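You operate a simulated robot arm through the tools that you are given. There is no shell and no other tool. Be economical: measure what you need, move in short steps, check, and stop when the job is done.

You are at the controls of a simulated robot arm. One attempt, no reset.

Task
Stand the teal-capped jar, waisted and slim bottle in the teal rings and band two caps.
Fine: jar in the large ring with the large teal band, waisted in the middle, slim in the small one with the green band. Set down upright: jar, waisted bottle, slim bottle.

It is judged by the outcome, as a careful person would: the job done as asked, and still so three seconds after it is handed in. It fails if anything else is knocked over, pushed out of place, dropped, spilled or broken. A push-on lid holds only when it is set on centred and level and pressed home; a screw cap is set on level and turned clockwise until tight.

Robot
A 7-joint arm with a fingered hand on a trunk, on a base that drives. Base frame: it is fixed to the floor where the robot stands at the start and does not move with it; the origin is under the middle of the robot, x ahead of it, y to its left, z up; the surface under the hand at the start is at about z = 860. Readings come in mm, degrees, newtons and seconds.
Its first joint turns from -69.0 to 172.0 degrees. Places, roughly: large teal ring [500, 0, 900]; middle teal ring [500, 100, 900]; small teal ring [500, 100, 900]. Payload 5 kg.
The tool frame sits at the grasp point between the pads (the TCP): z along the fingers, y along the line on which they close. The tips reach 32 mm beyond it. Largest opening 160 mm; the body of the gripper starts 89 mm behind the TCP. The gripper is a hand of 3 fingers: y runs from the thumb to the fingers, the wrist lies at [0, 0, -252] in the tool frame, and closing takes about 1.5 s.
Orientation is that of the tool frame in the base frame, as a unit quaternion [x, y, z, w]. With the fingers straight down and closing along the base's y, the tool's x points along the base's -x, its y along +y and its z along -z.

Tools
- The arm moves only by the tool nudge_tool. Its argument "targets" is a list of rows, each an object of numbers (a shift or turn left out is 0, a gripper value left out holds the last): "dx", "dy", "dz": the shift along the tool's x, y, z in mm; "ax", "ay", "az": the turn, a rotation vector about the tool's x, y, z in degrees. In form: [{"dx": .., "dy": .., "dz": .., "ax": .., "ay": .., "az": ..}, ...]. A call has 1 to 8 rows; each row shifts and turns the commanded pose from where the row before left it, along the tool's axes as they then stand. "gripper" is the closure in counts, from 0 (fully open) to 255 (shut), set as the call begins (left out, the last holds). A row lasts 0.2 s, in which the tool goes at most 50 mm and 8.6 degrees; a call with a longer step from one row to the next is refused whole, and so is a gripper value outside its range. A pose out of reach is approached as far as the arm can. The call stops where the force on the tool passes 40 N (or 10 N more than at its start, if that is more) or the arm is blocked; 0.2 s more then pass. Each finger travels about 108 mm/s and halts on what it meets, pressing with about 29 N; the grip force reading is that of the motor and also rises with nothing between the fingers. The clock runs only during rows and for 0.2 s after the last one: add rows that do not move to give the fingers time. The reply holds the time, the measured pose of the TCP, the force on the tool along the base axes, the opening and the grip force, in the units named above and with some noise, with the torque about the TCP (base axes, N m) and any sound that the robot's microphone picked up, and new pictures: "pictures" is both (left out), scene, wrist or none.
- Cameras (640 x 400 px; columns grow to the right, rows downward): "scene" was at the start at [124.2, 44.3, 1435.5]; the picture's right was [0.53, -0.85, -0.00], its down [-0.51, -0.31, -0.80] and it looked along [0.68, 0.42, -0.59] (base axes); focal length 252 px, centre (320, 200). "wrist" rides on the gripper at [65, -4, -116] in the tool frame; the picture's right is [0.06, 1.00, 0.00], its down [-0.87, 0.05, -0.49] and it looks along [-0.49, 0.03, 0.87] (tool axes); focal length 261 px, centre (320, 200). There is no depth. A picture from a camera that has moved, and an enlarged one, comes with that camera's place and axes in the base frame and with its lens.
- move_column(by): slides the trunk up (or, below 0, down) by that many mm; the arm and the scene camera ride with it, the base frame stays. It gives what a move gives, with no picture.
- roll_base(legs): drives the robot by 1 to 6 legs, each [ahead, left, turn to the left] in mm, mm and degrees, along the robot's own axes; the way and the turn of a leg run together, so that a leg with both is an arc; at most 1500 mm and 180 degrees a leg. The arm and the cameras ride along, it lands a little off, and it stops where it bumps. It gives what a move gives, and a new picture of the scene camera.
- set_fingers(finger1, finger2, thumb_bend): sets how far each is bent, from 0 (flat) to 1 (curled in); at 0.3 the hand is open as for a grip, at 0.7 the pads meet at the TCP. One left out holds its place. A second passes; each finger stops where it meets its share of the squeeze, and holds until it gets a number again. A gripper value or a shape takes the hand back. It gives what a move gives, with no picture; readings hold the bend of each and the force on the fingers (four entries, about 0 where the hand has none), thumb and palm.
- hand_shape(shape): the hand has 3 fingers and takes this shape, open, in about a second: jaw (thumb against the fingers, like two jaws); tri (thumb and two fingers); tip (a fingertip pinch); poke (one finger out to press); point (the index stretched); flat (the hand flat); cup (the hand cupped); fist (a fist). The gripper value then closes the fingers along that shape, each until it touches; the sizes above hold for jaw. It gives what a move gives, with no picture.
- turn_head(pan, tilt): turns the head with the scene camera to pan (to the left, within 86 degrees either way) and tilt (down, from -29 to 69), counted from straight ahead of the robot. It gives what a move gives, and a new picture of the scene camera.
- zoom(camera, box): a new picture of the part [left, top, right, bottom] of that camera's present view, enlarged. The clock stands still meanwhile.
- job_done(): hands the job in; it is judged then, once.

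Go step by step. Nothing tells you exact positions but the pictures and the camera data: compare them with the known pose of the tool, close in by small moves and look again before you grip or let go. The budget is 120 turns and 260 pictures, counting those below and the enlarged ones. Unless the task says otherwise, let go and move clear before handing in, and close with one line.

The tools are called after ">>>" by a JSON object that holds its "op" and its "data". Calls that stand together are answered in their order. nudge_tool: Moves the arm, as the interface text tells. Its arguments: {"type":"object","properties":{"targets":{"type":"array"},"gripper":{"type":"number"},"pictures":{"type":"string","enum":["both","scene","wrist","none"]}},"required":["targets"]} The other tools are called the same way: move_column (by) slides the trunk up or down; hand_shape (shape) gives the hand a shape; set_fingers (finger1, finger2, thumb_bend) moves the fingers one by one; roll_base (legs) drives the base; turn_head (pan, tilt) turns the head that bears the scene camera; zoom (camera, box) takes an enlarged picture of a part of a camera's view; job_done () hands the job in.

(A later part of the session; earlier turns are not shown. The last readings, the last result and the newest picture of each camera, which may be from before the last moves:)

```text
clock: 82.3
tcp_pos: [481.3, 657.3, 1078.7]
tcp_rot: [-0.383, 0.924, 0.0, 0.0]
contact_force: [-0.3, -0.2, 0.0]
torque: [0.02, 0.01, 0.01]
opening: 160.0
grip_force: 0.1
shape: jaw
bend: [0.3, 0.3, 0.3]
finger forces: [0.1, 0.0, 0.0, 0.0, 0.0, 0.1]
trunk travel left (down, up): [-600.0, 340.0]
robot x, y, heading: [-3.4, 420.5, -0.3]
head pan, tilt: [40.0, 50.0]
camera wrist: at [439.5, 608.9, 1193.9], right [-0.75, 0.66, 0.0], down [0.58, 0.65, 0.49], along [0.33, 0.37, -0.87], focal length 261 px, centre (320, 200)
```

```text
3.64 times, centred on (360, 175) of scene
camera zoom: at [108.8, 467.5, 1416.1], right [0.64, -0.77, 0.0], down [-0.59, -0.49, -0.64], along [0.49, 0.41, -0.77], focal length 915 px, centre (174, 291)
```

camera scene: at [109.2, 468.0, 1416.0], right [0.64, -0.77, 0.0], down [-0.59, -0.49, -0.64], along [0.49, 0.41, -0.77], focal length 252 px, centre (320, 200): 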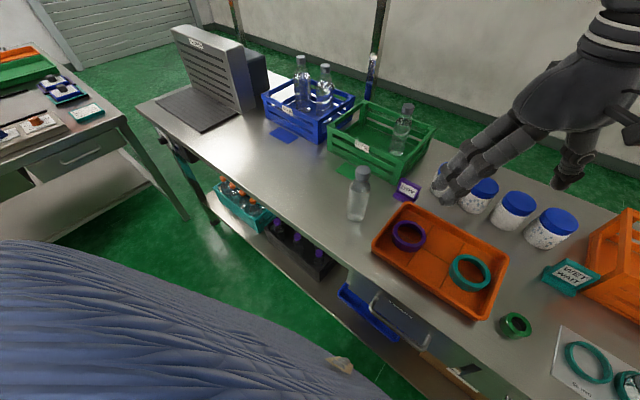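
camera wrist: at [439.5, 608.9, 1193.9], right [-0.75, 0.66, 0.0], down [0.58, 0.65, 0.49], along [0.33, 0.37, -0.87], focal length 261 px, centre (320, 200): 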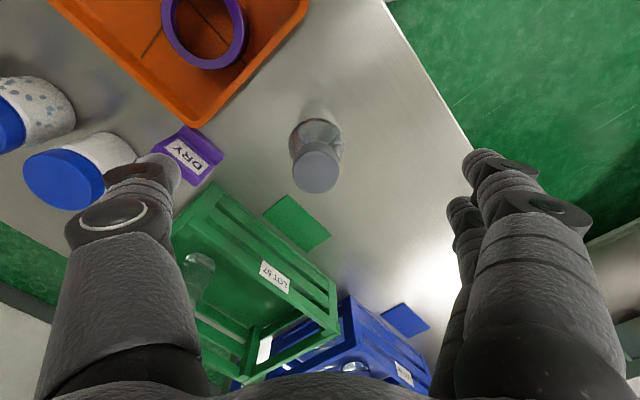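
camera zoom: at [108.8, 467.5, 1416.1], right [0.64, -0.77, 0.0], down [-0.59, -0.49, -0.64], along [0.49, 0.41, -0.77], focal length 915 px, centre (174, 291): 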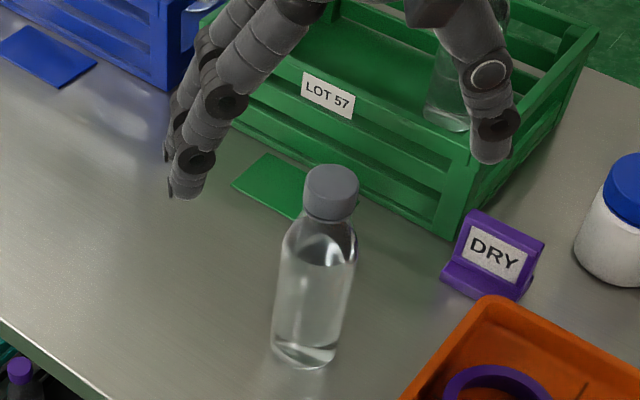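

The slim bottle is about 3-4 mm off. I'll correct and go down to z≈957.

>>> {"op": "nudge_tool", "data": {"targets": [{"dx": -3, "dy": -1.5}, {"dz": 40}, {"dz": 40}, {"dz": 25}, {"dz": 17}, {}], "pictures": "wrist"}}

>>> {"op": "zoom", "data": {"camera": "scene", "box": [310, 120, 410, 230]}}

```text
clock: 83.7
tcp_pos: [486.7, 659.7, 956.0]
tcp_rot: [-0.383, 0.924, 0.001, 0.0]
contact_force: [-0.4, -0.6, -0.5]
torque: [-0.02, 0.01, 0.02]
opening: 160.0
grip_force: 0.0
shape: jaw
bend: [0.3, 0.3, 0.3]
finger forces: [0.0, 0.0, 0.0, 0.0, 0.0, 0.1]
trunk travel left (down, up): [-600.0, 340.0]
robot x, y, heading: [2.1, 420.9, 0.0]
head pan, tilt: [40.0, 50.0]
camera wrist: at [444.6, 611.6, 1071.5], right [-0.75, 0.66, 0.0], down [0.58, 0.65, 0.49], along [0.32, 0.37, -0.87], focal length 261 px, centre (320, 200)
```

wrist: 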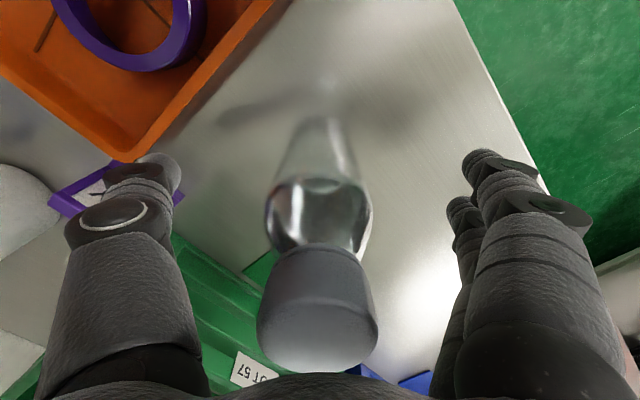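

```text
3.64 times, centred on (360, 175) of scene
camera zoom: at [109.0, 468.2, 1416.0], right [0.64, -0.77, 0.0], down [-0.59, -0.49, -0.64], along [0.49, 0.41, -0.77], focal length 915 px, centre (174, 291)
```

zoom: 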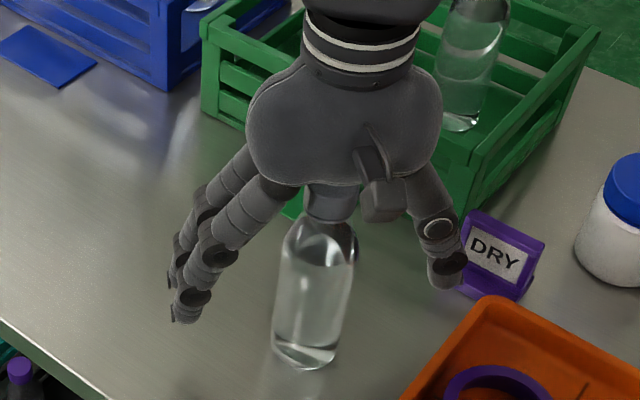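

Centred, with no contact. I'll close on it.

>>> {"op": "nudge_tool", "data": {"targets": [{}, {}, {}, {}, {}, {}, {}, {}], "gripper": 255, "pictures": "wrist"}}

>>> {"op": "zoom", "data": {"camera": "scene", "box": [310, 120, 410, 230]}}

```text
clock: 85.5
tcp_pos: [487.7, 660.2, 956.1]
tcp_rot: [-0.383, 0.924, 0.0, 0.0]
contact_force: [0.3, -0.2, -0.8]
torque: [-0.03, -0.02, -0.04]
opening: 41.6
grip_force: 29.4
shape: jaw
bend: [0.73, 0.73, 0.7]
finger forces: [12.9, 12.9, 0.0, 0.0, 25.5, 0.0]
trunk travel left (down, up): [-600.0, 340.0]
robot x, y, heading: [-2.0, 419.4, 0.2]
head pan, tilt: [40.0, 50.0]
camera wrist: at [444.9, 611.6, 1071.6], right [-0.75, 0.66, 0.0], down [0.58, 0.65, 0.49], along [0.32, 0.37, -0.87], focal length 261 px, centre (320, 200)
```

wrist: 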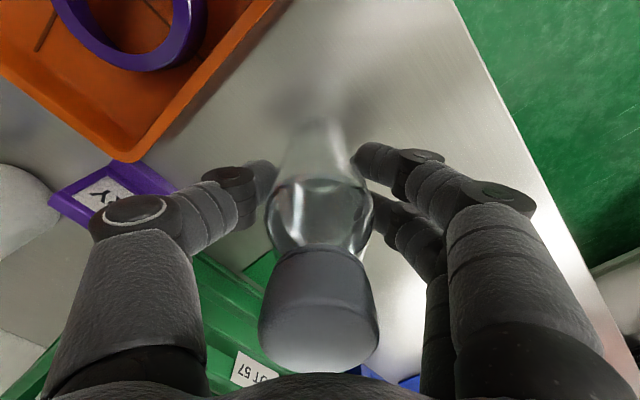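

```text
3.64 times, centred on (360, 175) of scene
camera zoom: at [109.3, 468.3, 1416.0], right [0.64, -0.77, 0.0], down [-0.59, -0.49, -0.64], along [0.49, 0.41, -0.77], focal length 915 px, centre (174, 291)
```

zoom: 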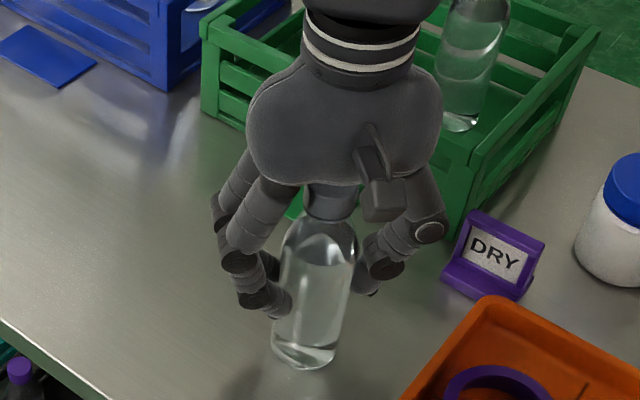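

Gripped. I'll lift and carry it to the middle.

>>> {"op": "nudge_tool", "data": {"targets": [{"dz": -15}, {"dz": -35}, {"dz": -45}, {"dz": -45}, {"dz": -10}, {}], "pictures": "scene"}}

>>> {"op": "nudge_tool", "data": {"targets": [{"dx": 20, "dy": -20}, {"dx": 30, "dy": -30}, {"dx": 30, "dy": -30}, {"dx": 30, "dy": -30}, {"dx": 30, "dy": -30}, {"dx": 23, "dy": -25}, {}], "pictures": "none"}}

>>> {"op": "nudge_tool", "data": {"targets": [{"az": 8.5}, {"az": 8.5}, {"az": 8.5}, {"az": 8.5}, {"az": 8.5}, {"az": 8.5}, {"az": 8.5}, {"az": 8.5}], "pictures": "none"}}

>>> {"op": "nudge_tool", "data": {"targets": [{"az": 8.5}, {"az": 8.5}, {"az": 8.5}, {"az": 5.3}, {}], "pictures": "none"}}

>>> {"op": "turn_head", "data": {"pan": -40, "tilt": 50}}

```text
clock: 86.9
tcp_pos: [485.7, 658.8, 1104.7]
tcp_rot: [-0.382, 0.924, 0.0, 0.0]
contact_force: [-0.3, 0.5, -3.6]
torque: [0.0, -0.02, 0.01]
opening: 41.8
grip_force: 28.8
shape: jaw
bend: [0.73, 0.73, 0.7]
finger forces: [12.9, 12.9, 0.0, 0.1, 25.6, 0.1]
trunk travel left (down, up): [-600.0, 340.0]
robot x, y, heading: [-0.9, 420.0, 0.2]
head pan, tilt: [40.0, 50.0]
camera scene: at [108.9, 468.4, 1416.0], right [0.64, -0.77, 0.0], down [-0.59, -0.49, -0.64], along [0.49, 0.41, -0.77], focal length 252 px, centre (320, 200)
```

scene: 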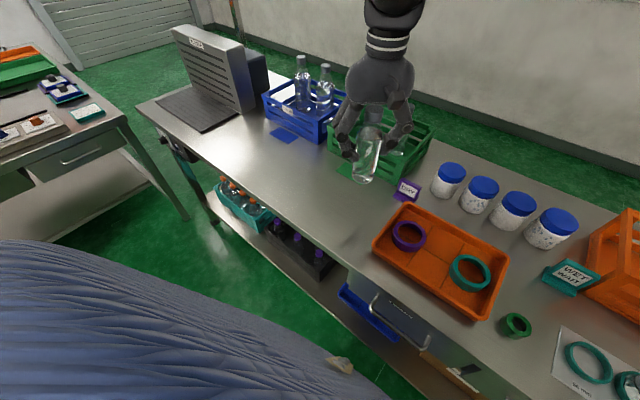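

```text
clock: 88.5
tcp_pos: [486.6, 427.5, 1105.5]
tcp_rot: [-0.383, 0.924, 0.0, 0.0]
contact_force: [-0.2, 0.0, -2.5]
torque: [-0.02, 0.0, -0.02]
opening: 41.3
grip_force: 29.2
shape: jaw
bend: [0.73, 0.73, 0.7]
finger forces: [13.1, 13.2, 0.0, 0.0, 25.7, 0.0]
trunk travel left (down, up): [-600.0, 340.0]
robot x, y, heading: [-1.6, 424.2, -0.2]
head pan, tilt: [40.0, 50.0]
```

```text
clock: 90.3
tcp_pos: [488.9, 427.7, 1105.3]
tcp_rot: [0.2, 0.98, 0.0, 0.001]
contact_force: [-0.8, 0.1, -2.7]
torque: [0.01, -0.03, -0.02]
opening: 41.7
grip_force: 29.4
shape: jaw
bend: [0.73, 0.73, 0.7]
finger forces: [12.9, 13.3, 0.0, 0.1, 25.6, 0.0]
trunk travel left (down, up): [-600.0, 340.0]
robot x, y, heading: [-3.2, 419.7, 0.3]
head pan, tilt: [40.0, 50.0]
```

```text
clock: 91.5
tcp_pos: [488.5, 427.9, 1105.7]
tcp_rot: [0.453, 0.892, 0.0, 0.001]
contact_force: [-0.4, -0.4, -2.5]
torque: [0.02, 0.0, -0.03]
opening: 41.4
grip_force: 29.4
shape: jaw
bend: [0.73, 0.73, 0.7]
finger forces: [13.0, 13.2, 0.1, 0.1, 25.7, 0.0]
trunk travel left (down, up): [-600.0, 340.0]
robot x, y, heading: [-1.0, 422.1, -0.1]
head pan, tilt: [40.0, 50.0]
```

```text
clock: 93.0
tcp_pos: [487.9, 426.8, 1104.7]
tcp_rot: [0.452, 0.892, 0.0, -0.001]
contact_force: [0.1, -0.6, -2.1]
torque: [0.02, -0.02, 0.0]
opening: 41.5
grip_force: 28.7
shape: jaw
bend: [0.73, 0.73, 0.7]
finger forces: [13.0, 13.2, 0.1, 0.0, 25.7, 0.0]
trunk travel left (down, up): [-600.0, 340.0]
robot x, y, heading: [-1.2, 420.5, 0.3]
head pan, tilt: [-40.0, 50.0]
camera scene: at [109.2, 369.1, 1416.0], right [-0.64, -0.77, 0.0], down [-0.59, 0.49, -0.64], along [0.49, -0.41, -0.77], focal length 252 px, centre (320, 200)
```

scene: 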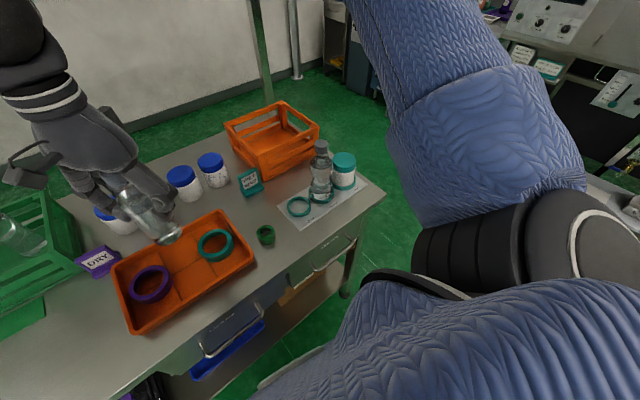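

>>> {"op": "nudge_tool", "data": {"targets": [{"dx": -37.6, "dy": -29.6}, {"dx": -37.6, "dy": -29.6}, {"dx": -37.6, "dy": -29.6}, {"dx": -37.6, "dy": -29.6}, {"dx": -37.6, "dy": -29.6}, {"dx": -37.6, "dy": -29.6}, {}], "pictures": "none"}}

>>> {"op": "nudge_tool", "data": {"targets": [{"dz": 40}, {"dz": 40}, {"dz": 30}, {}], "pictures": "both"}}

>>> {"op": "zoom", "data": {"camera": "wrist", "box": [240, 60, 400, 160]}}

>>> {"op": "zoom", "data": {"camera": "scene", "box": [270, 145, 340, 215]}}

```text
clock: 94.6
tcp_pos: [478.7, 138.4, 1105.5]
tcp_rot: [0.452, 0.892, -0.002, -0.001]
contact_force: [0.2, 0.1, -3.4]
torque: [-0.03, 0.0, -0.02]
opening: 41.4
grip_force: 28.7
shape: jaw
bend: [0.73, 0.73, 0.7]
finger forces: [13.4, 13.5, 0.0, 0.1, 25.6, 0.0]
trunk travel left (down, up): [-600.0, 340.0]
robot x, y, heading: [-2.7, 420.5, -0.1]
head pan, tilt: [-40.0, 50.0]
```

```text
clock: 95.6
tcp_pos: [476.6, 139.3, 995.7]
tcp_rot: [0.452, 0.892, -0.001, 0.0]
contact_force: [-0.1, -0.8, -3.1]
torque: [0.01, -0.01, 0.02]
opening: 41.3
grip_force: 29.4
shape: jaw
bend: [0.73, 0.73, 0.7]
finger forces: [13.4, 13.8, 0.0, 0.0, 25.6, 0.1]
trunk travel left (down, up): [-600.0, 340.0]
robot x, y, heading: [0.6, 419.2, -0.1]
head pan, tilt: [-40.0, 50.0]
camera scene: at [108.4, 369.3, 1416.1], right [-0.64, -0.77, 0.0], down [-0.59, 0.49, -0.64], along [0.49, -0.41, -0.77], focal length 252 px, centre (320, 200)
camera wrist: at [435.3, 189.7, 1111.8], right [0.77, 0.64, 0.0], down [0.56, -0.67, 0.49], along [0.31, -0.38, -0.87], focal length 261 px, centre (320, 200)
```

scene: 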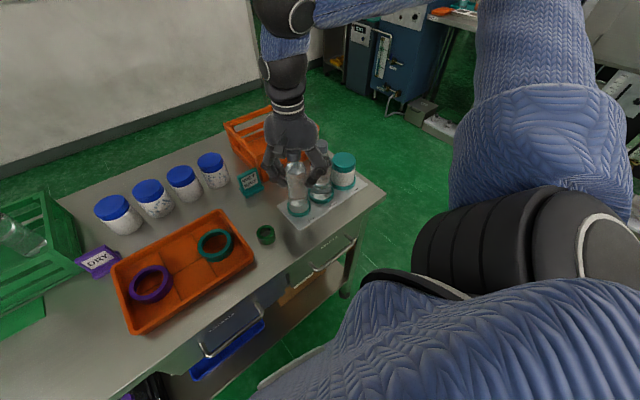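
wrist: 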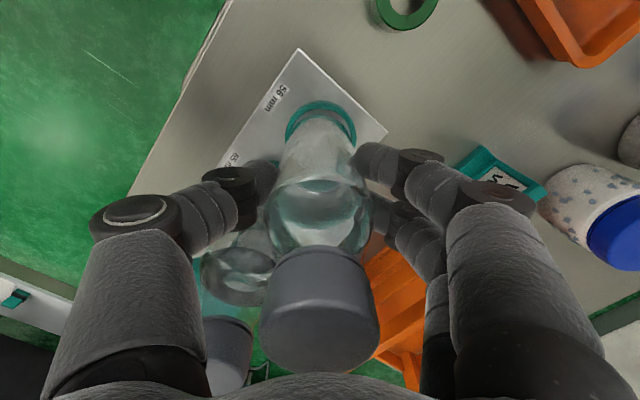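

```text
4.00 times, centred on (320, 110) of wrist
camera zoom: at [435.3, 189.7, 1111.8], right [0.77, 0.64, 0.0], down [0.56, -0.67, 0.49], along [0.31, -0.38, -0.87], focal length 1043 px, centre (320, 560)
```

zoom: 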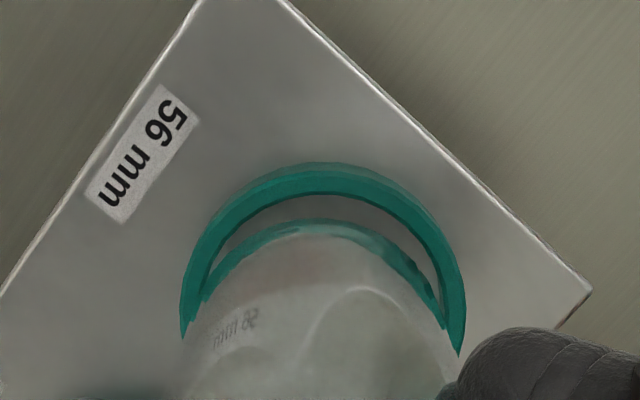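

```text
5.71 times, centred on (305, 180) of scene
camera zoom: at [108.4, 369.3, 1416.1], right [-0.64, -0.77, 0.0], down [-0.59, 0.49, -0.64], along [0.49, -0.41, -0.77], focal length 1438 px, centre (406, 314)
```

zoom: 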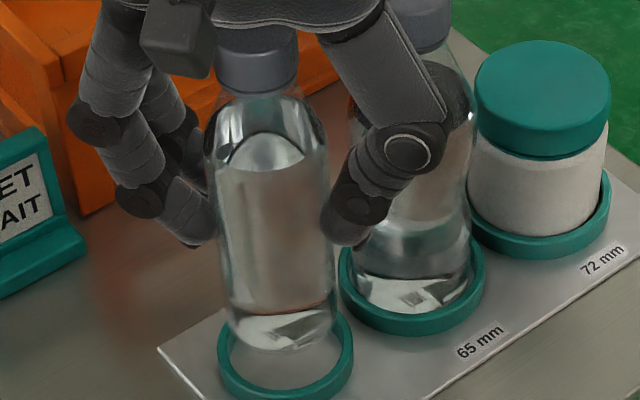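

Aligned within about 1 mm. I'll make a small correction and go lower.

>>> {"op": "nudge_tool", "data": {"targets": [{"dx": -1, "dy": 0.5}, {"dz": 10}, {"dz": 8}, {}], "pictures": "none"}}

>>> {"op": "zoom", "data": {"camera": "wrist", "box": [240, 60, 400, 160]}}

>>> {"op": "zoom", "data": {"camera": "scene", "box": [270, 145, 340, 215]}}

```text
clock: 96.6
tcp_pos: [478.9, 138.4, 976.2]
tcp_rot: [0.453, 0.892, 0.001, -0.001]
contact_force: [-0.1, -0.2, -3.2]
torque: [0.0, 0.0, 0.04]
opening: 41.5
grip_force: 29.6
shape: jaw
bend: [0.73, 0.73, 0.7]
finger forces: [13.4, 13.8, 0.1, 0.0, 25.5, 0.2]
trunk travel left (down, up): [-600.0, 340.0]
robot x, y, heading: [3.1, 421.6, -0.2]
head pan, tilt: [-40.0, 50.0]
```

```text
4.00 times, centred on (320, 110) of wrist
camera zoom: at [437.9, 189.7, 1092.2], right [0.77, 0.64, 0.0], down [0.56, -0.67, 0.49], along [0.31, -0.38, -0.87], focal length 1043 px, centre (320, 560)
```

zoom: 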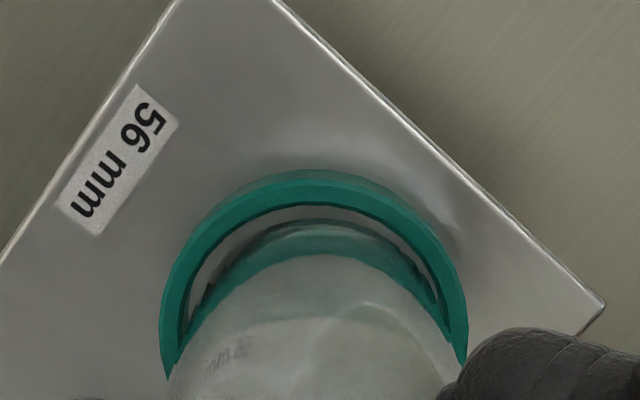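

```text
5.71 times, centred on (305, 180) of scene
camera zoom: at [109.2, 368.8, 1416.0], right [-0.64, -0.77, 0.0], down [-0.59, 0.49, -0.64], along [0.49, -0.41, -0.77], focal length 1438 px, centre (406, 314)
```

zoom: 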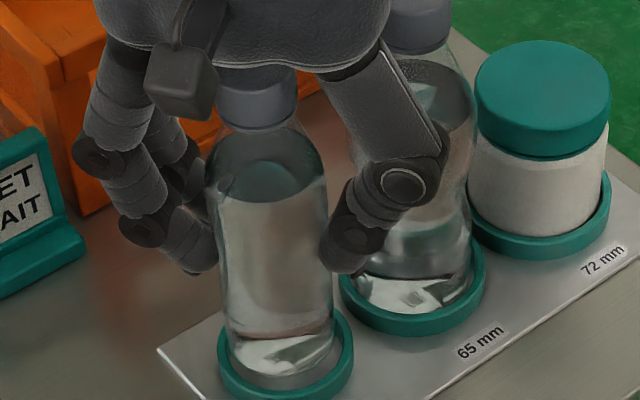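

The gaps call for about +1 mm in x and -1 mm in y. Then I'll lower in small steps.

>>> {"op": "nudge_tool", "data": {"targets": [{"dx": 1, "dy": -1}, {"dz": 3}, {"dz": 2}, {"dz": 2}, {}], "pictures": "none"}}

>>> {"op": "zoom", "data": {"camera": "wrist", "box": [240, 60, 400, 160]}}

>>> {"op": "zoom", "data": {"camera": "scene", "box": [270, 145, 340, 215]}}

```text
clock: 97.8
tcp_pos: [476.7, 139.2, 969.4]
tcp_rot: [0.453, 0.892, 0.0, 0.0]
contact_force: [0.4, -0.2, -2.3]
torque: [0.01, 0.01, 0.0]
opening: 41.6
grip_force: 28.7
shape: jaw
bend: [0.73, 0.73, 0.7]
finger forces: [13.5, 13.8, 0.1, 0.1, 25.5, 0.0]
trunk travel left (down, up): [-600.0, 340.0]
robot x, y, heading: [2.2, 419.3, 0.3]
head pan, tilt: [-40.0, 50.0]
```

```text
4.00 times, centred on (320, 110) of wrist
camera zoom: at [436.9, 190.4, 1085.6], right [0.77, 0.64, 0.0], down [0.56, -0.67, 0.49], along [0.31, -0.38, -0.87], focal length 1043 px, centre (320, 560)
```

zoom: 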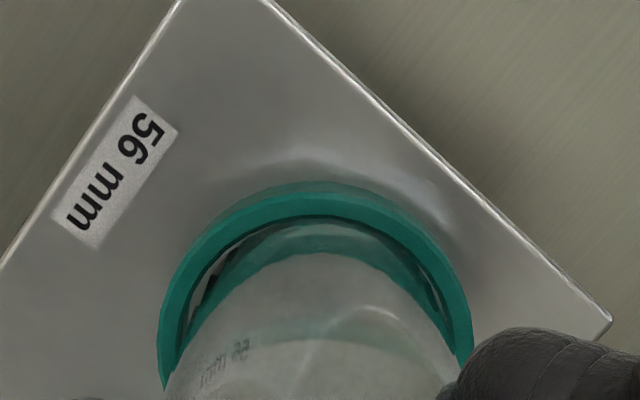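

```text
5.71 times, centred on (305, 180) of scene
camera zoom: at [109.0, 368.8, 1416.0], right [-0.64, -0.77, 0.0], down [-0.59, 0.49, -0.64], along [0.49, -0.41, -0.77], focal length 1438 px, centre (406, 314)
```

zoom: 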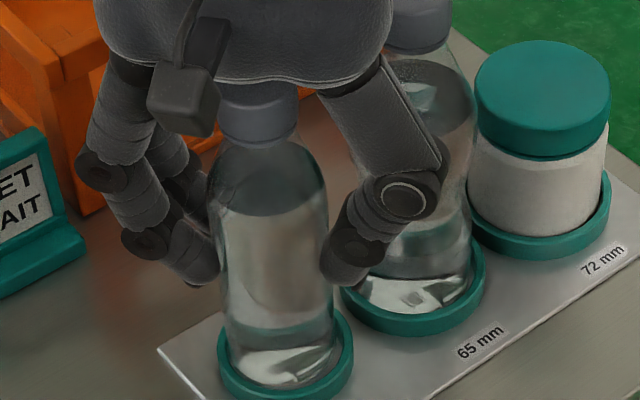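

Entering freely. I'll continue down to contact.

>>> {"op": "nudge_tool", "data": {"targets": [{"dz": 3}, {"dz": 3}, {"dz": 2}, {}], "pictures": "none"}}

>>> {"op": "nudge_tool", "data": {"targets": [{"dz": 1.5}, {"dz": 1.5}, {}], "pictures": "none"}}

>>> {"op": "zoom", "data": {"camera": "scene", "box": [270, 145, 340, 215]}}

```text
clock: 98.8
tcp_pos: [476.4, 139.8, 962.1]
tcp_rot: [0.453, 0.892, -0.001, -0.001]
contact_force: [0.0, -0.6, -2.6]
torque: [-0.05, -0.04, 0.0]
opening: 41.4
grip_force: 28.4
shape: jaw
bend: [0.73, 0.73, 0.7]
finger forces: [13.4, 14.0, 0.0, 0.0, 25.5, 0.0]
trunk travel left (down, up): [-600.0, 340.0]
robot x, y, heading: [-0.0, 422.0, -0.1]
head pan, tilt: [-40.0, 50.0]
```

```text
clock: 99.6
tcp_pos: [477.5, 139.8, 960.5]
tcp_rot: [0.453, 0.892, 0.001, 0.0]
contact_force: [-0.7, -2.4, 4.5]
torque: [-0.04, -0.01, 0.01]
opening: 41.5
grip_force: 28.7
shape: jaw
bend: [0.73, 0.73, 0.7]
finger forces: [13.5, 13.9, 0.0, 0.0, 27.1, 0.1]
trunk travel left (down, up): [-600.0, 340.0]
robot x, y, heading: [0.7, 421.6, -0.3]
head pan, tilt: [-40.0, 50.0]
```

```text
5.71 times, centred on (305, 180) of scene
camera zoom: at [108.8, 368.9, 1416.1], right [-0.64, -0.77, 0.0], down [-0.59, 0.49, -0.64], along [0.49, -0.41, -0.77], focal length 1438 px, centre (406, 314)
```

zoom: 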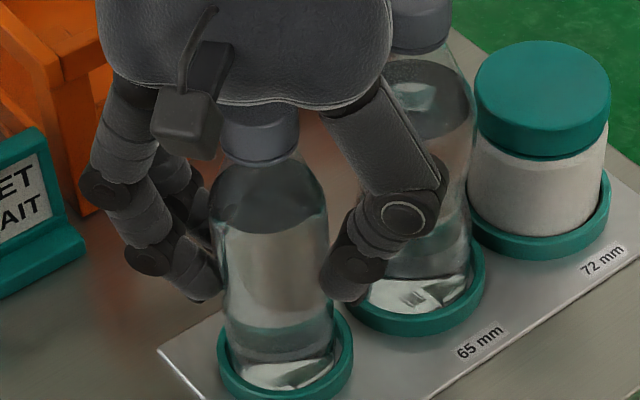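

Light contact. I'll press 2 mm further to be sure it sits on the board, then release.

>>> {"op": "nudge_tool", "data": {"targets": [{"dz": 1}, {"dz": 1}, {}], "pictures": "none"}}

```text
clock: 100.4
tcp_pos: [477.2, 140.3, 959.2]
tcp_rot: [0.453, 0.891, 0.001, 0.001]
contact_force: [2.3, -7.1, 23.6]
torque: [-0.19, -0.04, 0.02]
opening: 42.3
grip_force: 29.1
shape: jaw
bend: [0.73, 0.74, 0.71]
finger forces: [14.9, 17.7, 0.1, 0.0, 31.8, 0.0]
trunk travel left (down, up): [-600.0, 340.0]
robot x, y, heading: [4.9, 421.9, -0.1]
head pan, tilt: [-40.0, 50.0]
```

>>> {"op": "nudge_tool", "data": {"targets": [{}, {}, {}, {}, {}], "gripper": 75, "pictures": "none"}}

>>> {"op": "nudge_tool", "data": {"targets": [{"dz": -15}, {"dz": -35}, {"dz": -45}, {"dz": -45}, {"dz": -30}, {}], "pictures": "wrist"}}

>>> {"op": "zoom", "data": {"camera": "scene", "box": [270, 120, 370, 220]}}

>>> {"op": "zoom", "data": {"camera": "scene", "box": [190, 200, 290, 260]}}

```text
clock: 101.6
tcp_pos: [478.0, 139.9, 956.8]
tcp_rot: [0.452, 0.892, 0.001, -0.001]
contact_force: [0.1, 0.1, -0.3]
torque: [0.0, -0.01, -0.01]
opening: 112.9
grip_force: 0.0
shape: jaw
bend: [0.66, 0.66, 0.63]
finger forces: [0.0, 0.0, 0.0, 0.0, 0.0, 0.0]
trunk travel left (down, up): [-600.0, 340.0]
robot x, y, heading: [1.4, 418.8, 0.2]
head pan, tilt: [-40.0, 50.0]
```

```text
clock: 103.0
tcp_pos: [478.8, 136.8, 1126.3]
tcp_rot: [0.453, 0.892, 0.0, 0.0]
contact_force: [-0.5, -0.5, -0.2]
torque: [0.03, -0.01, 0.01]
opening: 112.7
grip_force: 0.0
shape: jaw
bend: [0.66, 0.66, 0.63]
finger forces: [0.0, 0.0, 0.0, 0.0, 0.1, 0.1]
trunk travel left (down, up): [-600.0, 340.0]
robot x, y, heading: [3.5, 419.5, -0.1]
head pan, tilt: [-40.0, 50.0]
camera wrist: at [438.9, 188.5, 1242.3], right [0.77, 0.64, 0.0], down [0.56, -0.67, 0.49], along [0.31, -0.38, -0.87], focal length 261 px, centre (320, 200)
```

wrist: 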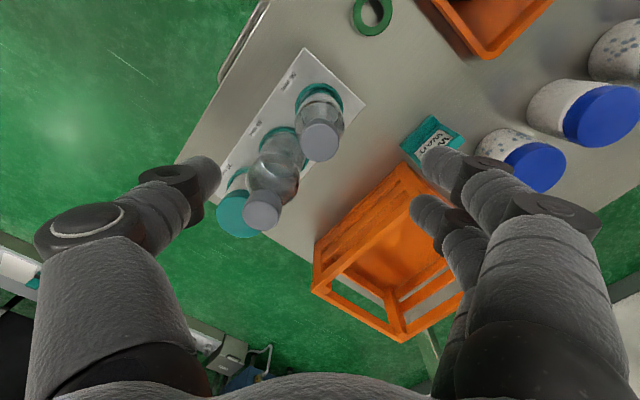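

```text
4.00 times, centred on (320, 170) of scene
camera zoom: at [109.3, 368.6, 1415.9], right [-0.64, -0.77, 0.0], down [-0.59, 0.49, -0.64], along [0.49, -0.41, -0.77], focal length 1006 px, centre (320, 320)
```

zoom: 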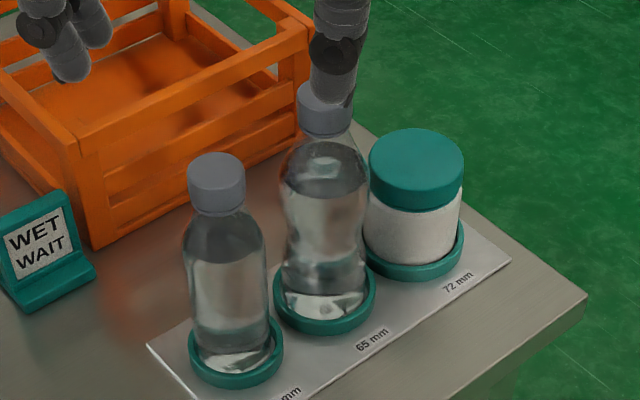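

```text
6.40 times, centred on (240, 230) of scene
camera zoom: at [109.3, 368.6, 1415.9], right [-0.64, -0.77, 0.0], down [-0.59, 0.49, -0.64], along [0.49, -0.41, -0.77], focal length 1610 px, centre (832, 8)
```

zoom: 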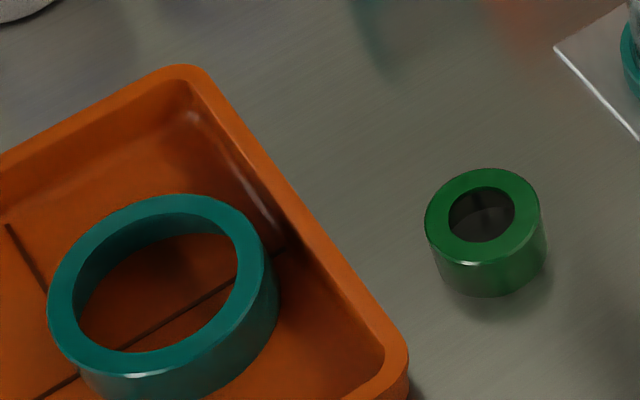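

All three stand in their rings. The bands are thick sleeves: the green one is at about (458, 253) on the bench, and the teal one at about (506, 365) in the tray. I'll start with the green band.

>>> {"op": "nudge_tool", "data": {"targets": [{"dx": 35.4, "dy": 17}, {"dx": 35.4, "dy": 17}, {"dx": 35.4, "dy": 17}, {"az": 8.5}, {"az": 8.5}, {"dz": 40}, {"dz": 40}, {}], "pictures": "both"}}

>>> {"op": "zoom", "data": {"camera": "wrist", "box": [240, 60, 400, 160]}}

```text
clock: 104.8
tcp_pos: [457.4, 257.5, 1077.3]
tcp_rot: [0.579, 0.815, 0.0, -0.001]
contact_force: [-0.5, -0.4, -0.2]
torque: [0.01, 0.01, 0.0]
opening: 112.4
grip_force: 0.0
shape: jaw
bend: [0.66, 0.66, 0.63]
finger forces: [0.1, 0.1, 0.0, 0.0, 0.1, 0.0]
out of reach, approached as far as the arm can: row 7
trunk travel left (down, up): [-600.0, 340.0]
robot x, y, heading: [-2.1, 420.7, 0.1]
head pan, tilt: [-40.0, 50.0]
camera scene: at [109.8, 368.4, 1415.9], right [-0.64, -0.77, 0.0], down [-0.59, 0.49, -0.64], along [0.49, -0.41, -0.77], focal length 252 px, centre (320, 200)
camera wrist: at [432.8, 318.1, 1192.9], right [0.92, 0.39, 0.0], down [0.34, -0.8, 0.49], along [0.19, -0.45, -0.87], focal length 261 px, centre (320, 200)
```

scene: 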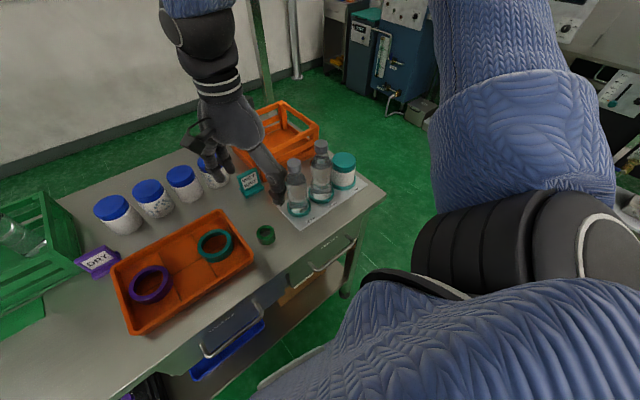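
wrist: 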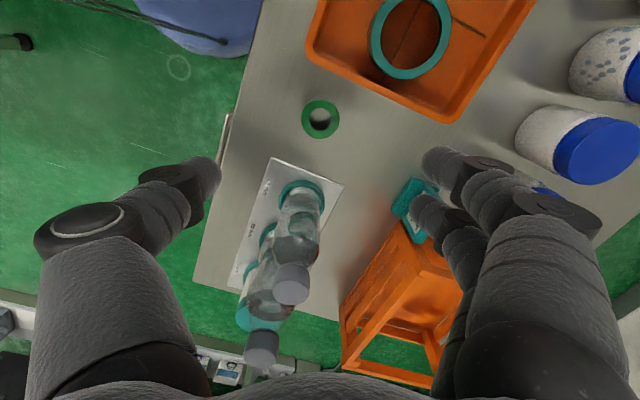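

```text
4.00 times, centred on (320, 110) of wrist
camera zoom: at [432.8, 318.1, 1192.9], right [0.92, 0.39, 0.0], down [0.34, -0.8, 0.49], along [0.19, -0.45, -0.87], focal length 1043 px, centre (320, 560)
```

zoom: 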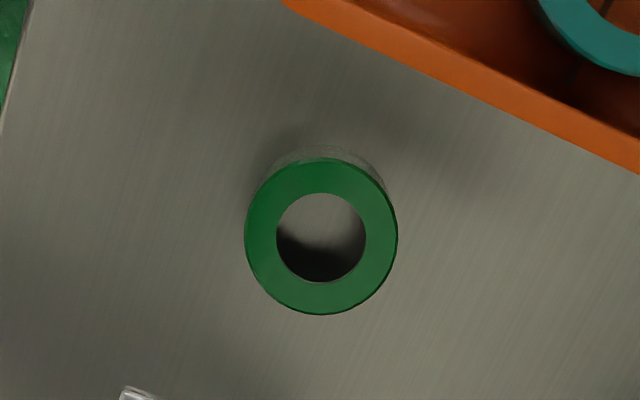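

The reach runs out at this yaw so close to the robot. Driving left by 120 mm will give a better angle and more distance, so I'll do that first.

>>> {"op": "nudge_tool", "data": {"targets": [{"dz": -30}, {"az": -8.5}, {"az": -2.5}, {}, {}], "gripper": 138, "pictures": "none"}}

>>> {"op": "roll_base", "data": {"legs": [[0, 120, 0]]}}

```text
clock: 106.0
tcp_pos: [455.8, 254.1, 1106.3]
tcp_rot: [0.499, 0.867, 0.0, 0.0]
contact_force: [0.3, 0.9, 0.5]
torque: [0.01, -0.03, 0.01]
opening: 73.9
grip_force: 0.1
shape: jaw
bend: [0.73, 0.73, 0.7]
finger forces: [0.1, 0.1, 0.1, 0.0, 0.1, 0.0]
trunk travel left (down, up): [-600.0, 340.0]
robot x, y, heading: [1.1, 424.7, 0.0]
head pan, tilt: [-40.0, 50.0]
```

```text
clock: 107.3
tcp_pos: [456.7, 380.1, 1106.7]
tcp_rot: [0.497, 0.867, -0.002, 0.001]
contact_force: [0.5, 0.7, 0.9]
torque: [-0.09, 0.0, -0.02]
opening: 74.1
grip_force: 0.0
shape: jaw
bend: [0.73, 0.73, 0.7]
finger forces: [0.0, 0.0, 0.1, 0.0, 0.0, 0.0]
trunk travel left (down, up): [-600.0, 340.0]
robot x, y, heading: [-2.2, 545.0, -0.1]
head pan, tilt: [-40.0, 50.0]
camera scene: at [109.1, 493.4, 1416.1], right [-0.64, -0.77, 0.0], down [-0.59, 0.49, -0.64], along [0.49, -0.41, -0.77], focal length 252 px, centre (320, 200)
```

scene: 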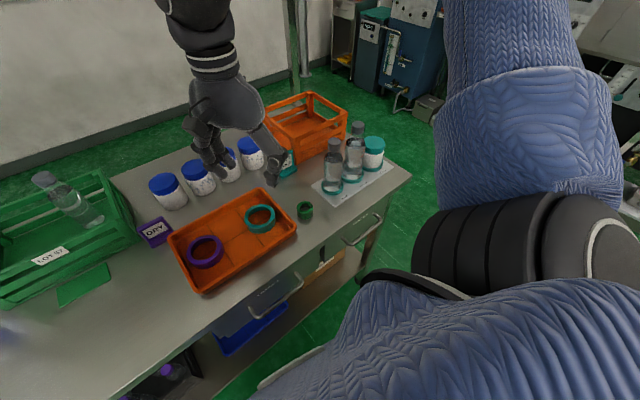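

>>> {"op": "nudge_tool", "data": {"targets": [{"dx": -36.7, "dy": -21}, {"dx": -36.7, "dy": -21}, {"dx": -36.7, "dy": -21}, {"dz": 40}, {"dz": 40}, {}], "pictures": "wrist"}}

```text
clock: 108.7
tcp_pos: [460.4, 251.2, 1073.2]
tcp_rot: [0.499, 0.867, 0.0, -0.002]
contact_force: [0.6, -0.2, 0.6]
torque: [0.0, 0.05, 0.01]
opening: 73.5
grip_force: 0.1
shape: jaw
bend: [0.73, 0.73, 0.7]
finger forces: [0.0, 0.0, 0.0, 0.0, 0.0, 0.1]
out of reach, approached as far as the arm can: row 4, 5
trunk travel left (down, up): [-600.0, 340.0]
robot x, y, heading: [-1.4, 542.2, 0.2]
head pan, tilt: [-40.0, 50.0]
camera wrist: at [425.4, 305.5, 1189.9], right [0.83, 0.56, 0.0], down [0.49, -0.72, 0.49], along [0.27, -0.41, -0.87], focal length 261 px, centre (320, 200)
```

wrist: 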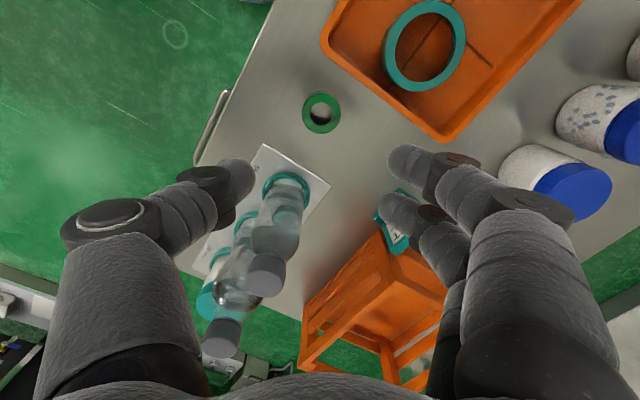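

Still stuck, possibly because of the arm's current joint branch. I'll turn back toward θ≈140 and try descending.

>>> {"op": "nudge_tool", "data": {"targets": [{"dz": -30}, {"az": -8.5}, {"az": -8.5}, {"az": -8.5}, {"dz": 40}, {"dz": 40}, {"dz": 10}, {}], "pictures": "none"}}

```text
clock: 110.5
tcp_pos: [470.5, 270.6, 1066.5]
tcp_rot: [0.294, 0.956, -0.001, 0.001]
contact_force: [0.2, -0.1, -0.3]
torque: [0.02, -0.06, 0.0]
opening: 73.1
grip_force: 0.1
shape: jaw
bend: [0.73, 0.73, 0.7]
finger forces: [0.0, 0.1, 0.0, 0.0, 0.0, 0.0]
out of reach, approached as far as the arm can: row 5, 6, 7
trunk travel left (down, up): [-600.0, 340.0]
robot x, y, heading: [1.6, 542.5, -0.0]
head pan, tilt: [-40.0, 50.0]
```

The elbow seems to be pinned at a limit. I'll rise, go to a comfortable farther pose to let the arm re-configure, and come back.

>>> {"op": "nudge_tool", "data": {"targets": [{"dz": -45}, {"dz": -45}, {"az": -8.5}, {"az": -8.5}, {"dx": -25, "dy": 30}, {"dx": -25, "dy": 30}, {"dx": -25, "dy": 30}, {"dx": -25, "dy": 30}], "pictures": "none"}}

>>> {"op": "nudge_tool", "data": {"targets": [{"dz": 40}, {"dz": 40}, {}], "pictures": "both"}}

```text
clock: 112.3
tcp_pos: [603.5, 356.6, 1158.1]
tcp_rot: [0.149, 0.989, -0.001, -0.001]
contact_force: [0.5, 0.6, 0.1]
torque: [-0.02, 0.04, 0.01]
opening: 73.3
grip_force: 0.0
shape: jaw
bend: [0.73, 0.73, 0.7]
finger forces: [0.0, 0.0, 0.0, 0.0, 0.1, 0.0]
trunk travel left (down, up): [-600.0, 340.0]
robot x, y, heading: [-2.7, 543.6, -0.3]
head pan, tilt: [-40.0, 50.0]
```

```text
clock: 113.1
tcp_pos: [602.5, 355.6, 1076.1]
tcp_rot: [0.15, 0.989, 0.0, 0.0]
contact_force: [1.0, -0.1, 0.9]
torque: [-0.01, 0.01, 0.0]
opening: 73.4
grip_force: 0.1
shape: jaw
bend: [0.73, 0.73, 0.7]
finger forces: [0.0, 0.0, 0.0, 0.0, 0.1, 0.0]
trunk travel left (down, up): [-600.0, 340.0]
robot x, y, heading: [1.2, 541.1, 0.1]
head pan, tilt: [-40.0, 50.0]
camera scene: at [108.9, 491.8, 1416.1], right [-0.64, -0.77, 0.0], down [-0.59, 0.49, -0.64], along [0.49, -0.41, -0.77], focal length 252 px, centre (320, 200)
camera wrist: at [540.0, 373.1, 1192.3], right [0.24, 0.97, 0.0], down [0.85, -0.21, 0.49], along [0.48, -0.12, -0.87], focal length 261 px, centre (320, 200)
```

scene: 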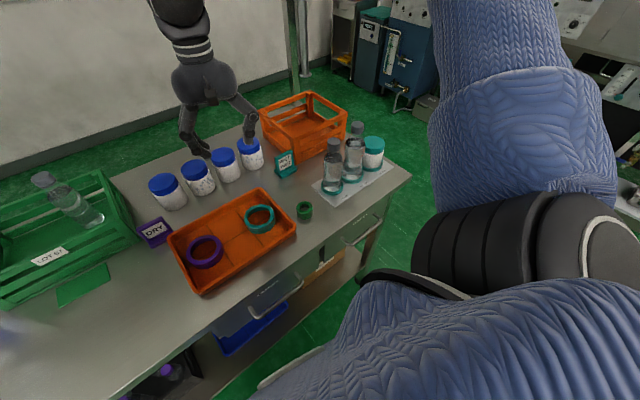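
wrist: 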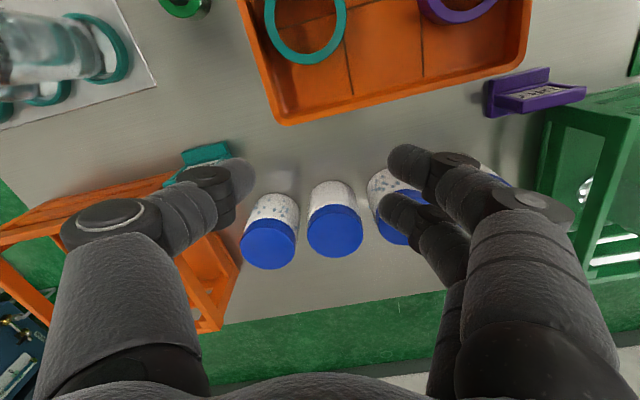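

Configured fine here. I'll come back to the green band at this height.

>>> {"op": "nudge_tool", "data": {"targets": [{"dx": 27, "dy": -35.3}, {"dx": 27, "dy": -35.3}, {"dx": 27, "dy": -35.3}, {"dx": 27, "dy": -35.3}, {"dz": 40}, {}], "pictures": "wrist"}}

```text
clock: 114.5
tcp_pos: [464.9, 267.9, 1062.2]
tcp_rot: [0.143, 0.99, -0.003, -0.004]
contact_force: [0.1, -0.1, 0.5]
torque: [0.01, 0.0, 0.03]
opening: 73.6
grip_force: 0.1
shape: jaw
bend: [0.73, 0.73, 0.7]
finger forces: [0.0, 0.0, 0.1, 0.0, 0.1, 0.0]
out of reach, approached as far as the arm can: row 4, 5
trunk travel left (down, up): [-600.0, 340.0]
robot x, y, heading: [3.3, 545.0, 0.0]
head pan, tilt: [-40.0, 50.0]
camera wrist: at [403.3, 282.2, 1179.3], right [0.22, 0.97, -0.01], down [0.85, -0.19, 0.48], along [0.47, -0.11, -0.87], focal length 261 px, centre (320, 200)
```

wrist: 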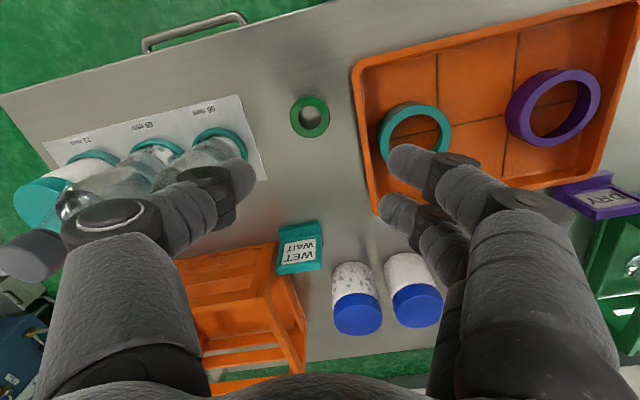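

Inner reach is the limit when reaching across to the right. I'll back the base off 120 mm and shift it right about 240 mm, so the bands and rings lie comfortably ahead.

>>> {"op": "nudge_tool", "data": {"targets": [{"dz": -45}, {"dz": -45}, {}], "pictures": "none"}}

>>> {"op": "roll_base", "data": {"legs": [[-120, 0, 0], [0, -240, 0]]}}

```text
clock: 115.3
tcp_pos: [466.4, 267.1, 1153.2]
tcp_rot: [0.15, 0.989, 0.0, 0.0]
contact_force: [0.4, -0.6, 0.3]
torque: [0.01, -0.03, 0.0]
opening: 73.4
grip_force: 0.1
shape: jaw
bend: [0.73, 0.73, 0.7]
finger forces: [0.0, 0.0, 0.0, 0.0, 0.0, 0.2]
trunk travel left (down, up): [-600.0, 340.0]
robot x, y, heading: [0.9, 545.2, 0.1]
head pan, tilt: [-40.0, 50.0]
```

```text
clock: 117.9
tcp_pos: [347.2, 19.0, 1152.3]
tcp_rot: [0.151, 0.989, 0.0, 0.0]
contact_force: [-0.2, -0.3, 0.3]
torque: [0.05, 0.01, 0.01]
opening: 73.5
grip_force: 0.3
shape: jaw
bend: [0.73, 0.73, 0.7]
finger forces: [0.1, 0.1, 0.0, 0.1, 0.1, 0.1]
trunk travel left (down, up): [-600.0, 340.0]
robot x, y, heading: [-118.3, 297.8, -0.0]
head pan, tilt: [-40.0, 50.0]
camera scene: at [-9.8, 244.4, 1415.9], right [-0.65, -0.76, 0.0], down [-0.59, 0.5, -0.64], along [0.49, -0.41, -0.77], focal length 252 px, centre (320, 200)
```

scene: 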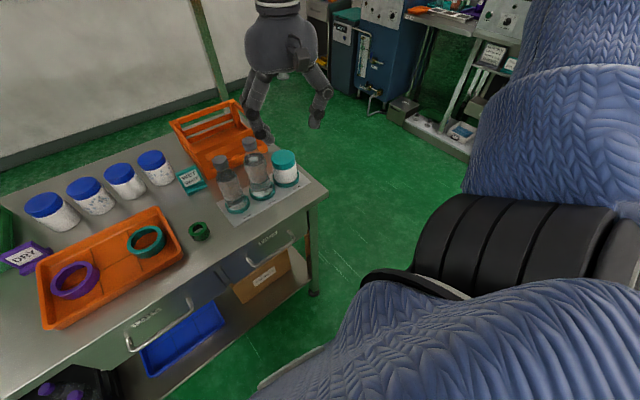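

>>> {"op": "nudge_tool", "data": {"targets": [{"dx": -5.8, "dy": 42.7}, {"dx": -5.8, "dy": 42.7}, {"dx": -5.8, "dy": 42.7}, {"dx": -5.8, "dy": 42.7}, {"dx": -5.8, "dy": 42.7}, {"dx": -5.8, "dy": 42.7}, {"dz": 40}, {"dz": 40}], "pictures": "none"}}

>>> {"op": "nudge_tool", "data": {"targets": [{"az": 8.5}, {"az": 8.5}, {"az": 8.5}, {"az": 8.5}, {"dz": 40}, {}], "pictures": "wrist"}}

>>> {"op": "turn_head", "data": {"pan": -10, "tilt": 48}}

```text
clock: 119.7
tcp_pos: [457.7, 254.4, 1071.0]
tcp_rot: [0.151, 0.988, 0.0, -0.001]
contact_force: [-0.8, 1.0, -0.4]
torque: [-0.01, 0.01, 0.02]
opening: 73.2
grip_force: 0.0
shape: jaw
bend: [0.73, 0.73, 0.7]
finger forces: [0.1, 0.1, 0.0, 0.0, 0.1, 0.0]
trunk travel left (down, up): [-600.0, 340.0]
robot x, y, heading: [-119.9, 296.6, -0.5]
head pan, tilt: [-40.0, 50.0]
```

```text
clock: 121.1
tcp_pos: [456.3, 256.4, 1031.8]
tcp_rot: [0.434, 0.901, 0.001, 0.001]
contact_force: [-0.6, 0.7, 0.5]
torque: [-0.05, -0.03, 0.0]
opening: 73.3
grip_force: 0.1
shape: jaw
bend: [0.73, 0.73, 0.7]
finger forces: [0.0, 0.0, 0.1, 0.0, 0.1, 0.0]
trunk travel left (down, up): [-600.0, 340.0]
robot x, y, heading: [-118.3, 296.1, 0.1]
head pan, tilt: [-40.0, 50.0]
camera wrist: at [413.4, 304.8, 1147.5], right [0.74, 0.67, 0.0], down [0.58, -0.65, 0.49], along [0.33, -0.36, -0.87], focal length 261 px, centre (320, 200)
```

wrist: 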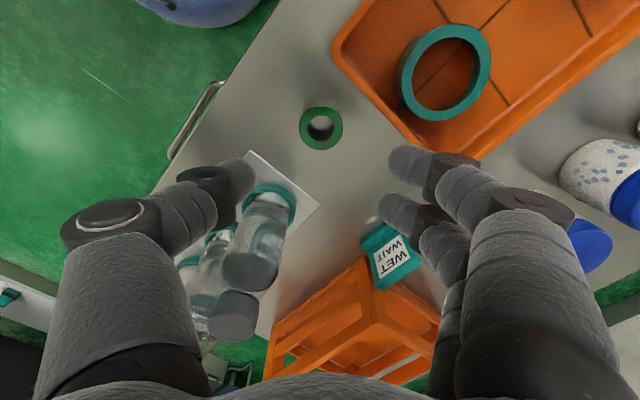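

```text
clock: 122.1
tcp_pos: [456.1, 255.8, 1031.3]
tcp_rot: [0.433, 0.901, -0.001, 0.0]
contact_force: [0.5, -0.1, 0.4]
torque: [0.02, 0.02, -0.01]
opening: 73.4
grip_force: 0.0
shape: jaw
bend: [0.73, 0.73, 0.7]
finger forces: [0.0, 0.0, 0.0, 0.0, 0.0, 0.0]
trunk travel left (down, up): [-600.0, 340.0]
robot x, y, heading: [-119.8, 298.3, -0.3]
head pan, tilt: [-10.0, 48.0]
camera scene: at [9.2, 281.7, 1418.7], right [-0.18, -0.98, 0.0], down [-0.73, 0.13, -0.67], along [0.66, -0.12, -0.74], focal length 252 px, centre (320, 200)
```

scene: 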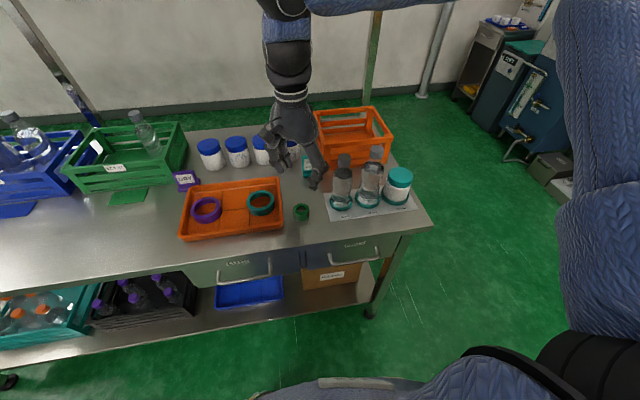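

Reach is good now. The band is within 2 mm of the axis, so I'll narrow the hand, turn a little more away from the tray, and go down.

>>> {"op": "nudge_tool", "data": {"targets": [{"az": 8.5, "dz": 20}, {"dz": 40}, {"dz": 30}, {"dx": 1, "dy": 1}, {}], "gripper": 155, "pictures": "wrist"}}

>>> {"op": "zoom", "data": {"camera": "scene", "box": [250, 140, 350, 240]}}

```text
clock: 123.3
tcp_pos: [456.8, 256.0, 941.4]
tcp_rot: [0.499, 0.867, 0.001, -0.001]
contact_force: [-0.2, 0.4, 0.1]
torque: [-0.02, 0.0, -0.02]
opening: 63.2
grip_force: 0.0
shape: jaw
bend: [0.73, 0.73, 0.7]
finger forces: [0.0, 0.0, 0.0, 0.0, 0.1, 0.0]
trunk travel left (down, up): [-600.0, 340.0]
robot x, y, heading: [-114.2, 298.0, 0.2]
head pan, tilt: [-10.0, 48.0]
camera wrist: at [422.5, 312.1, 1058.7], right [0.83, 0.55, 0.0], down [0.48, -0.73, 0.49], along [0.27, -0.41, -0.87], focal length 261 px, centre (320, 200)
```

wrist: 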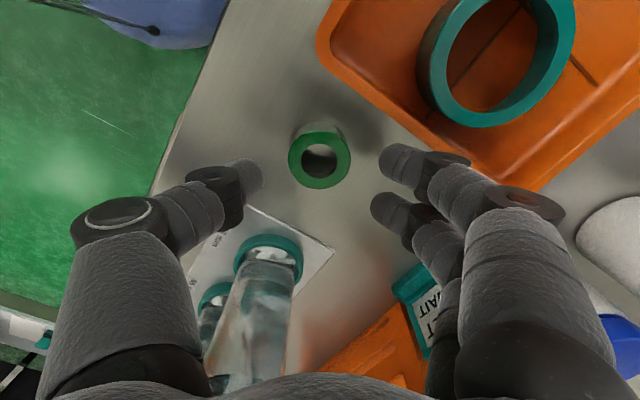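

```text
4.00 times, centred on (300, 190) of scene
camera zoom: at [9.4, 281.6, 1418.7], right [-0.18, -0.98, 0.0], down [-0.73, 0.13, -0.67], along [0.66, -0.12, -0.74], focal length 1006 px, centre (400, 240)
```

zoom: 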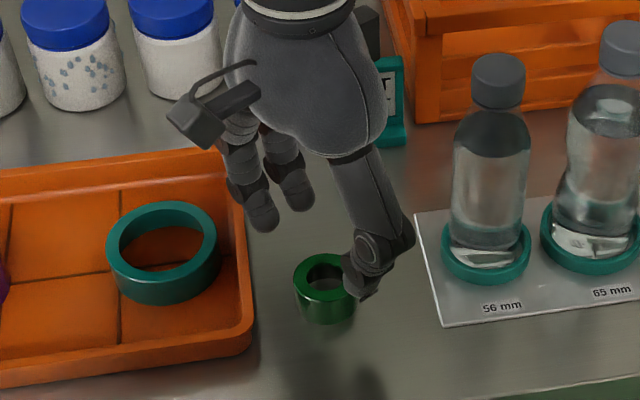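

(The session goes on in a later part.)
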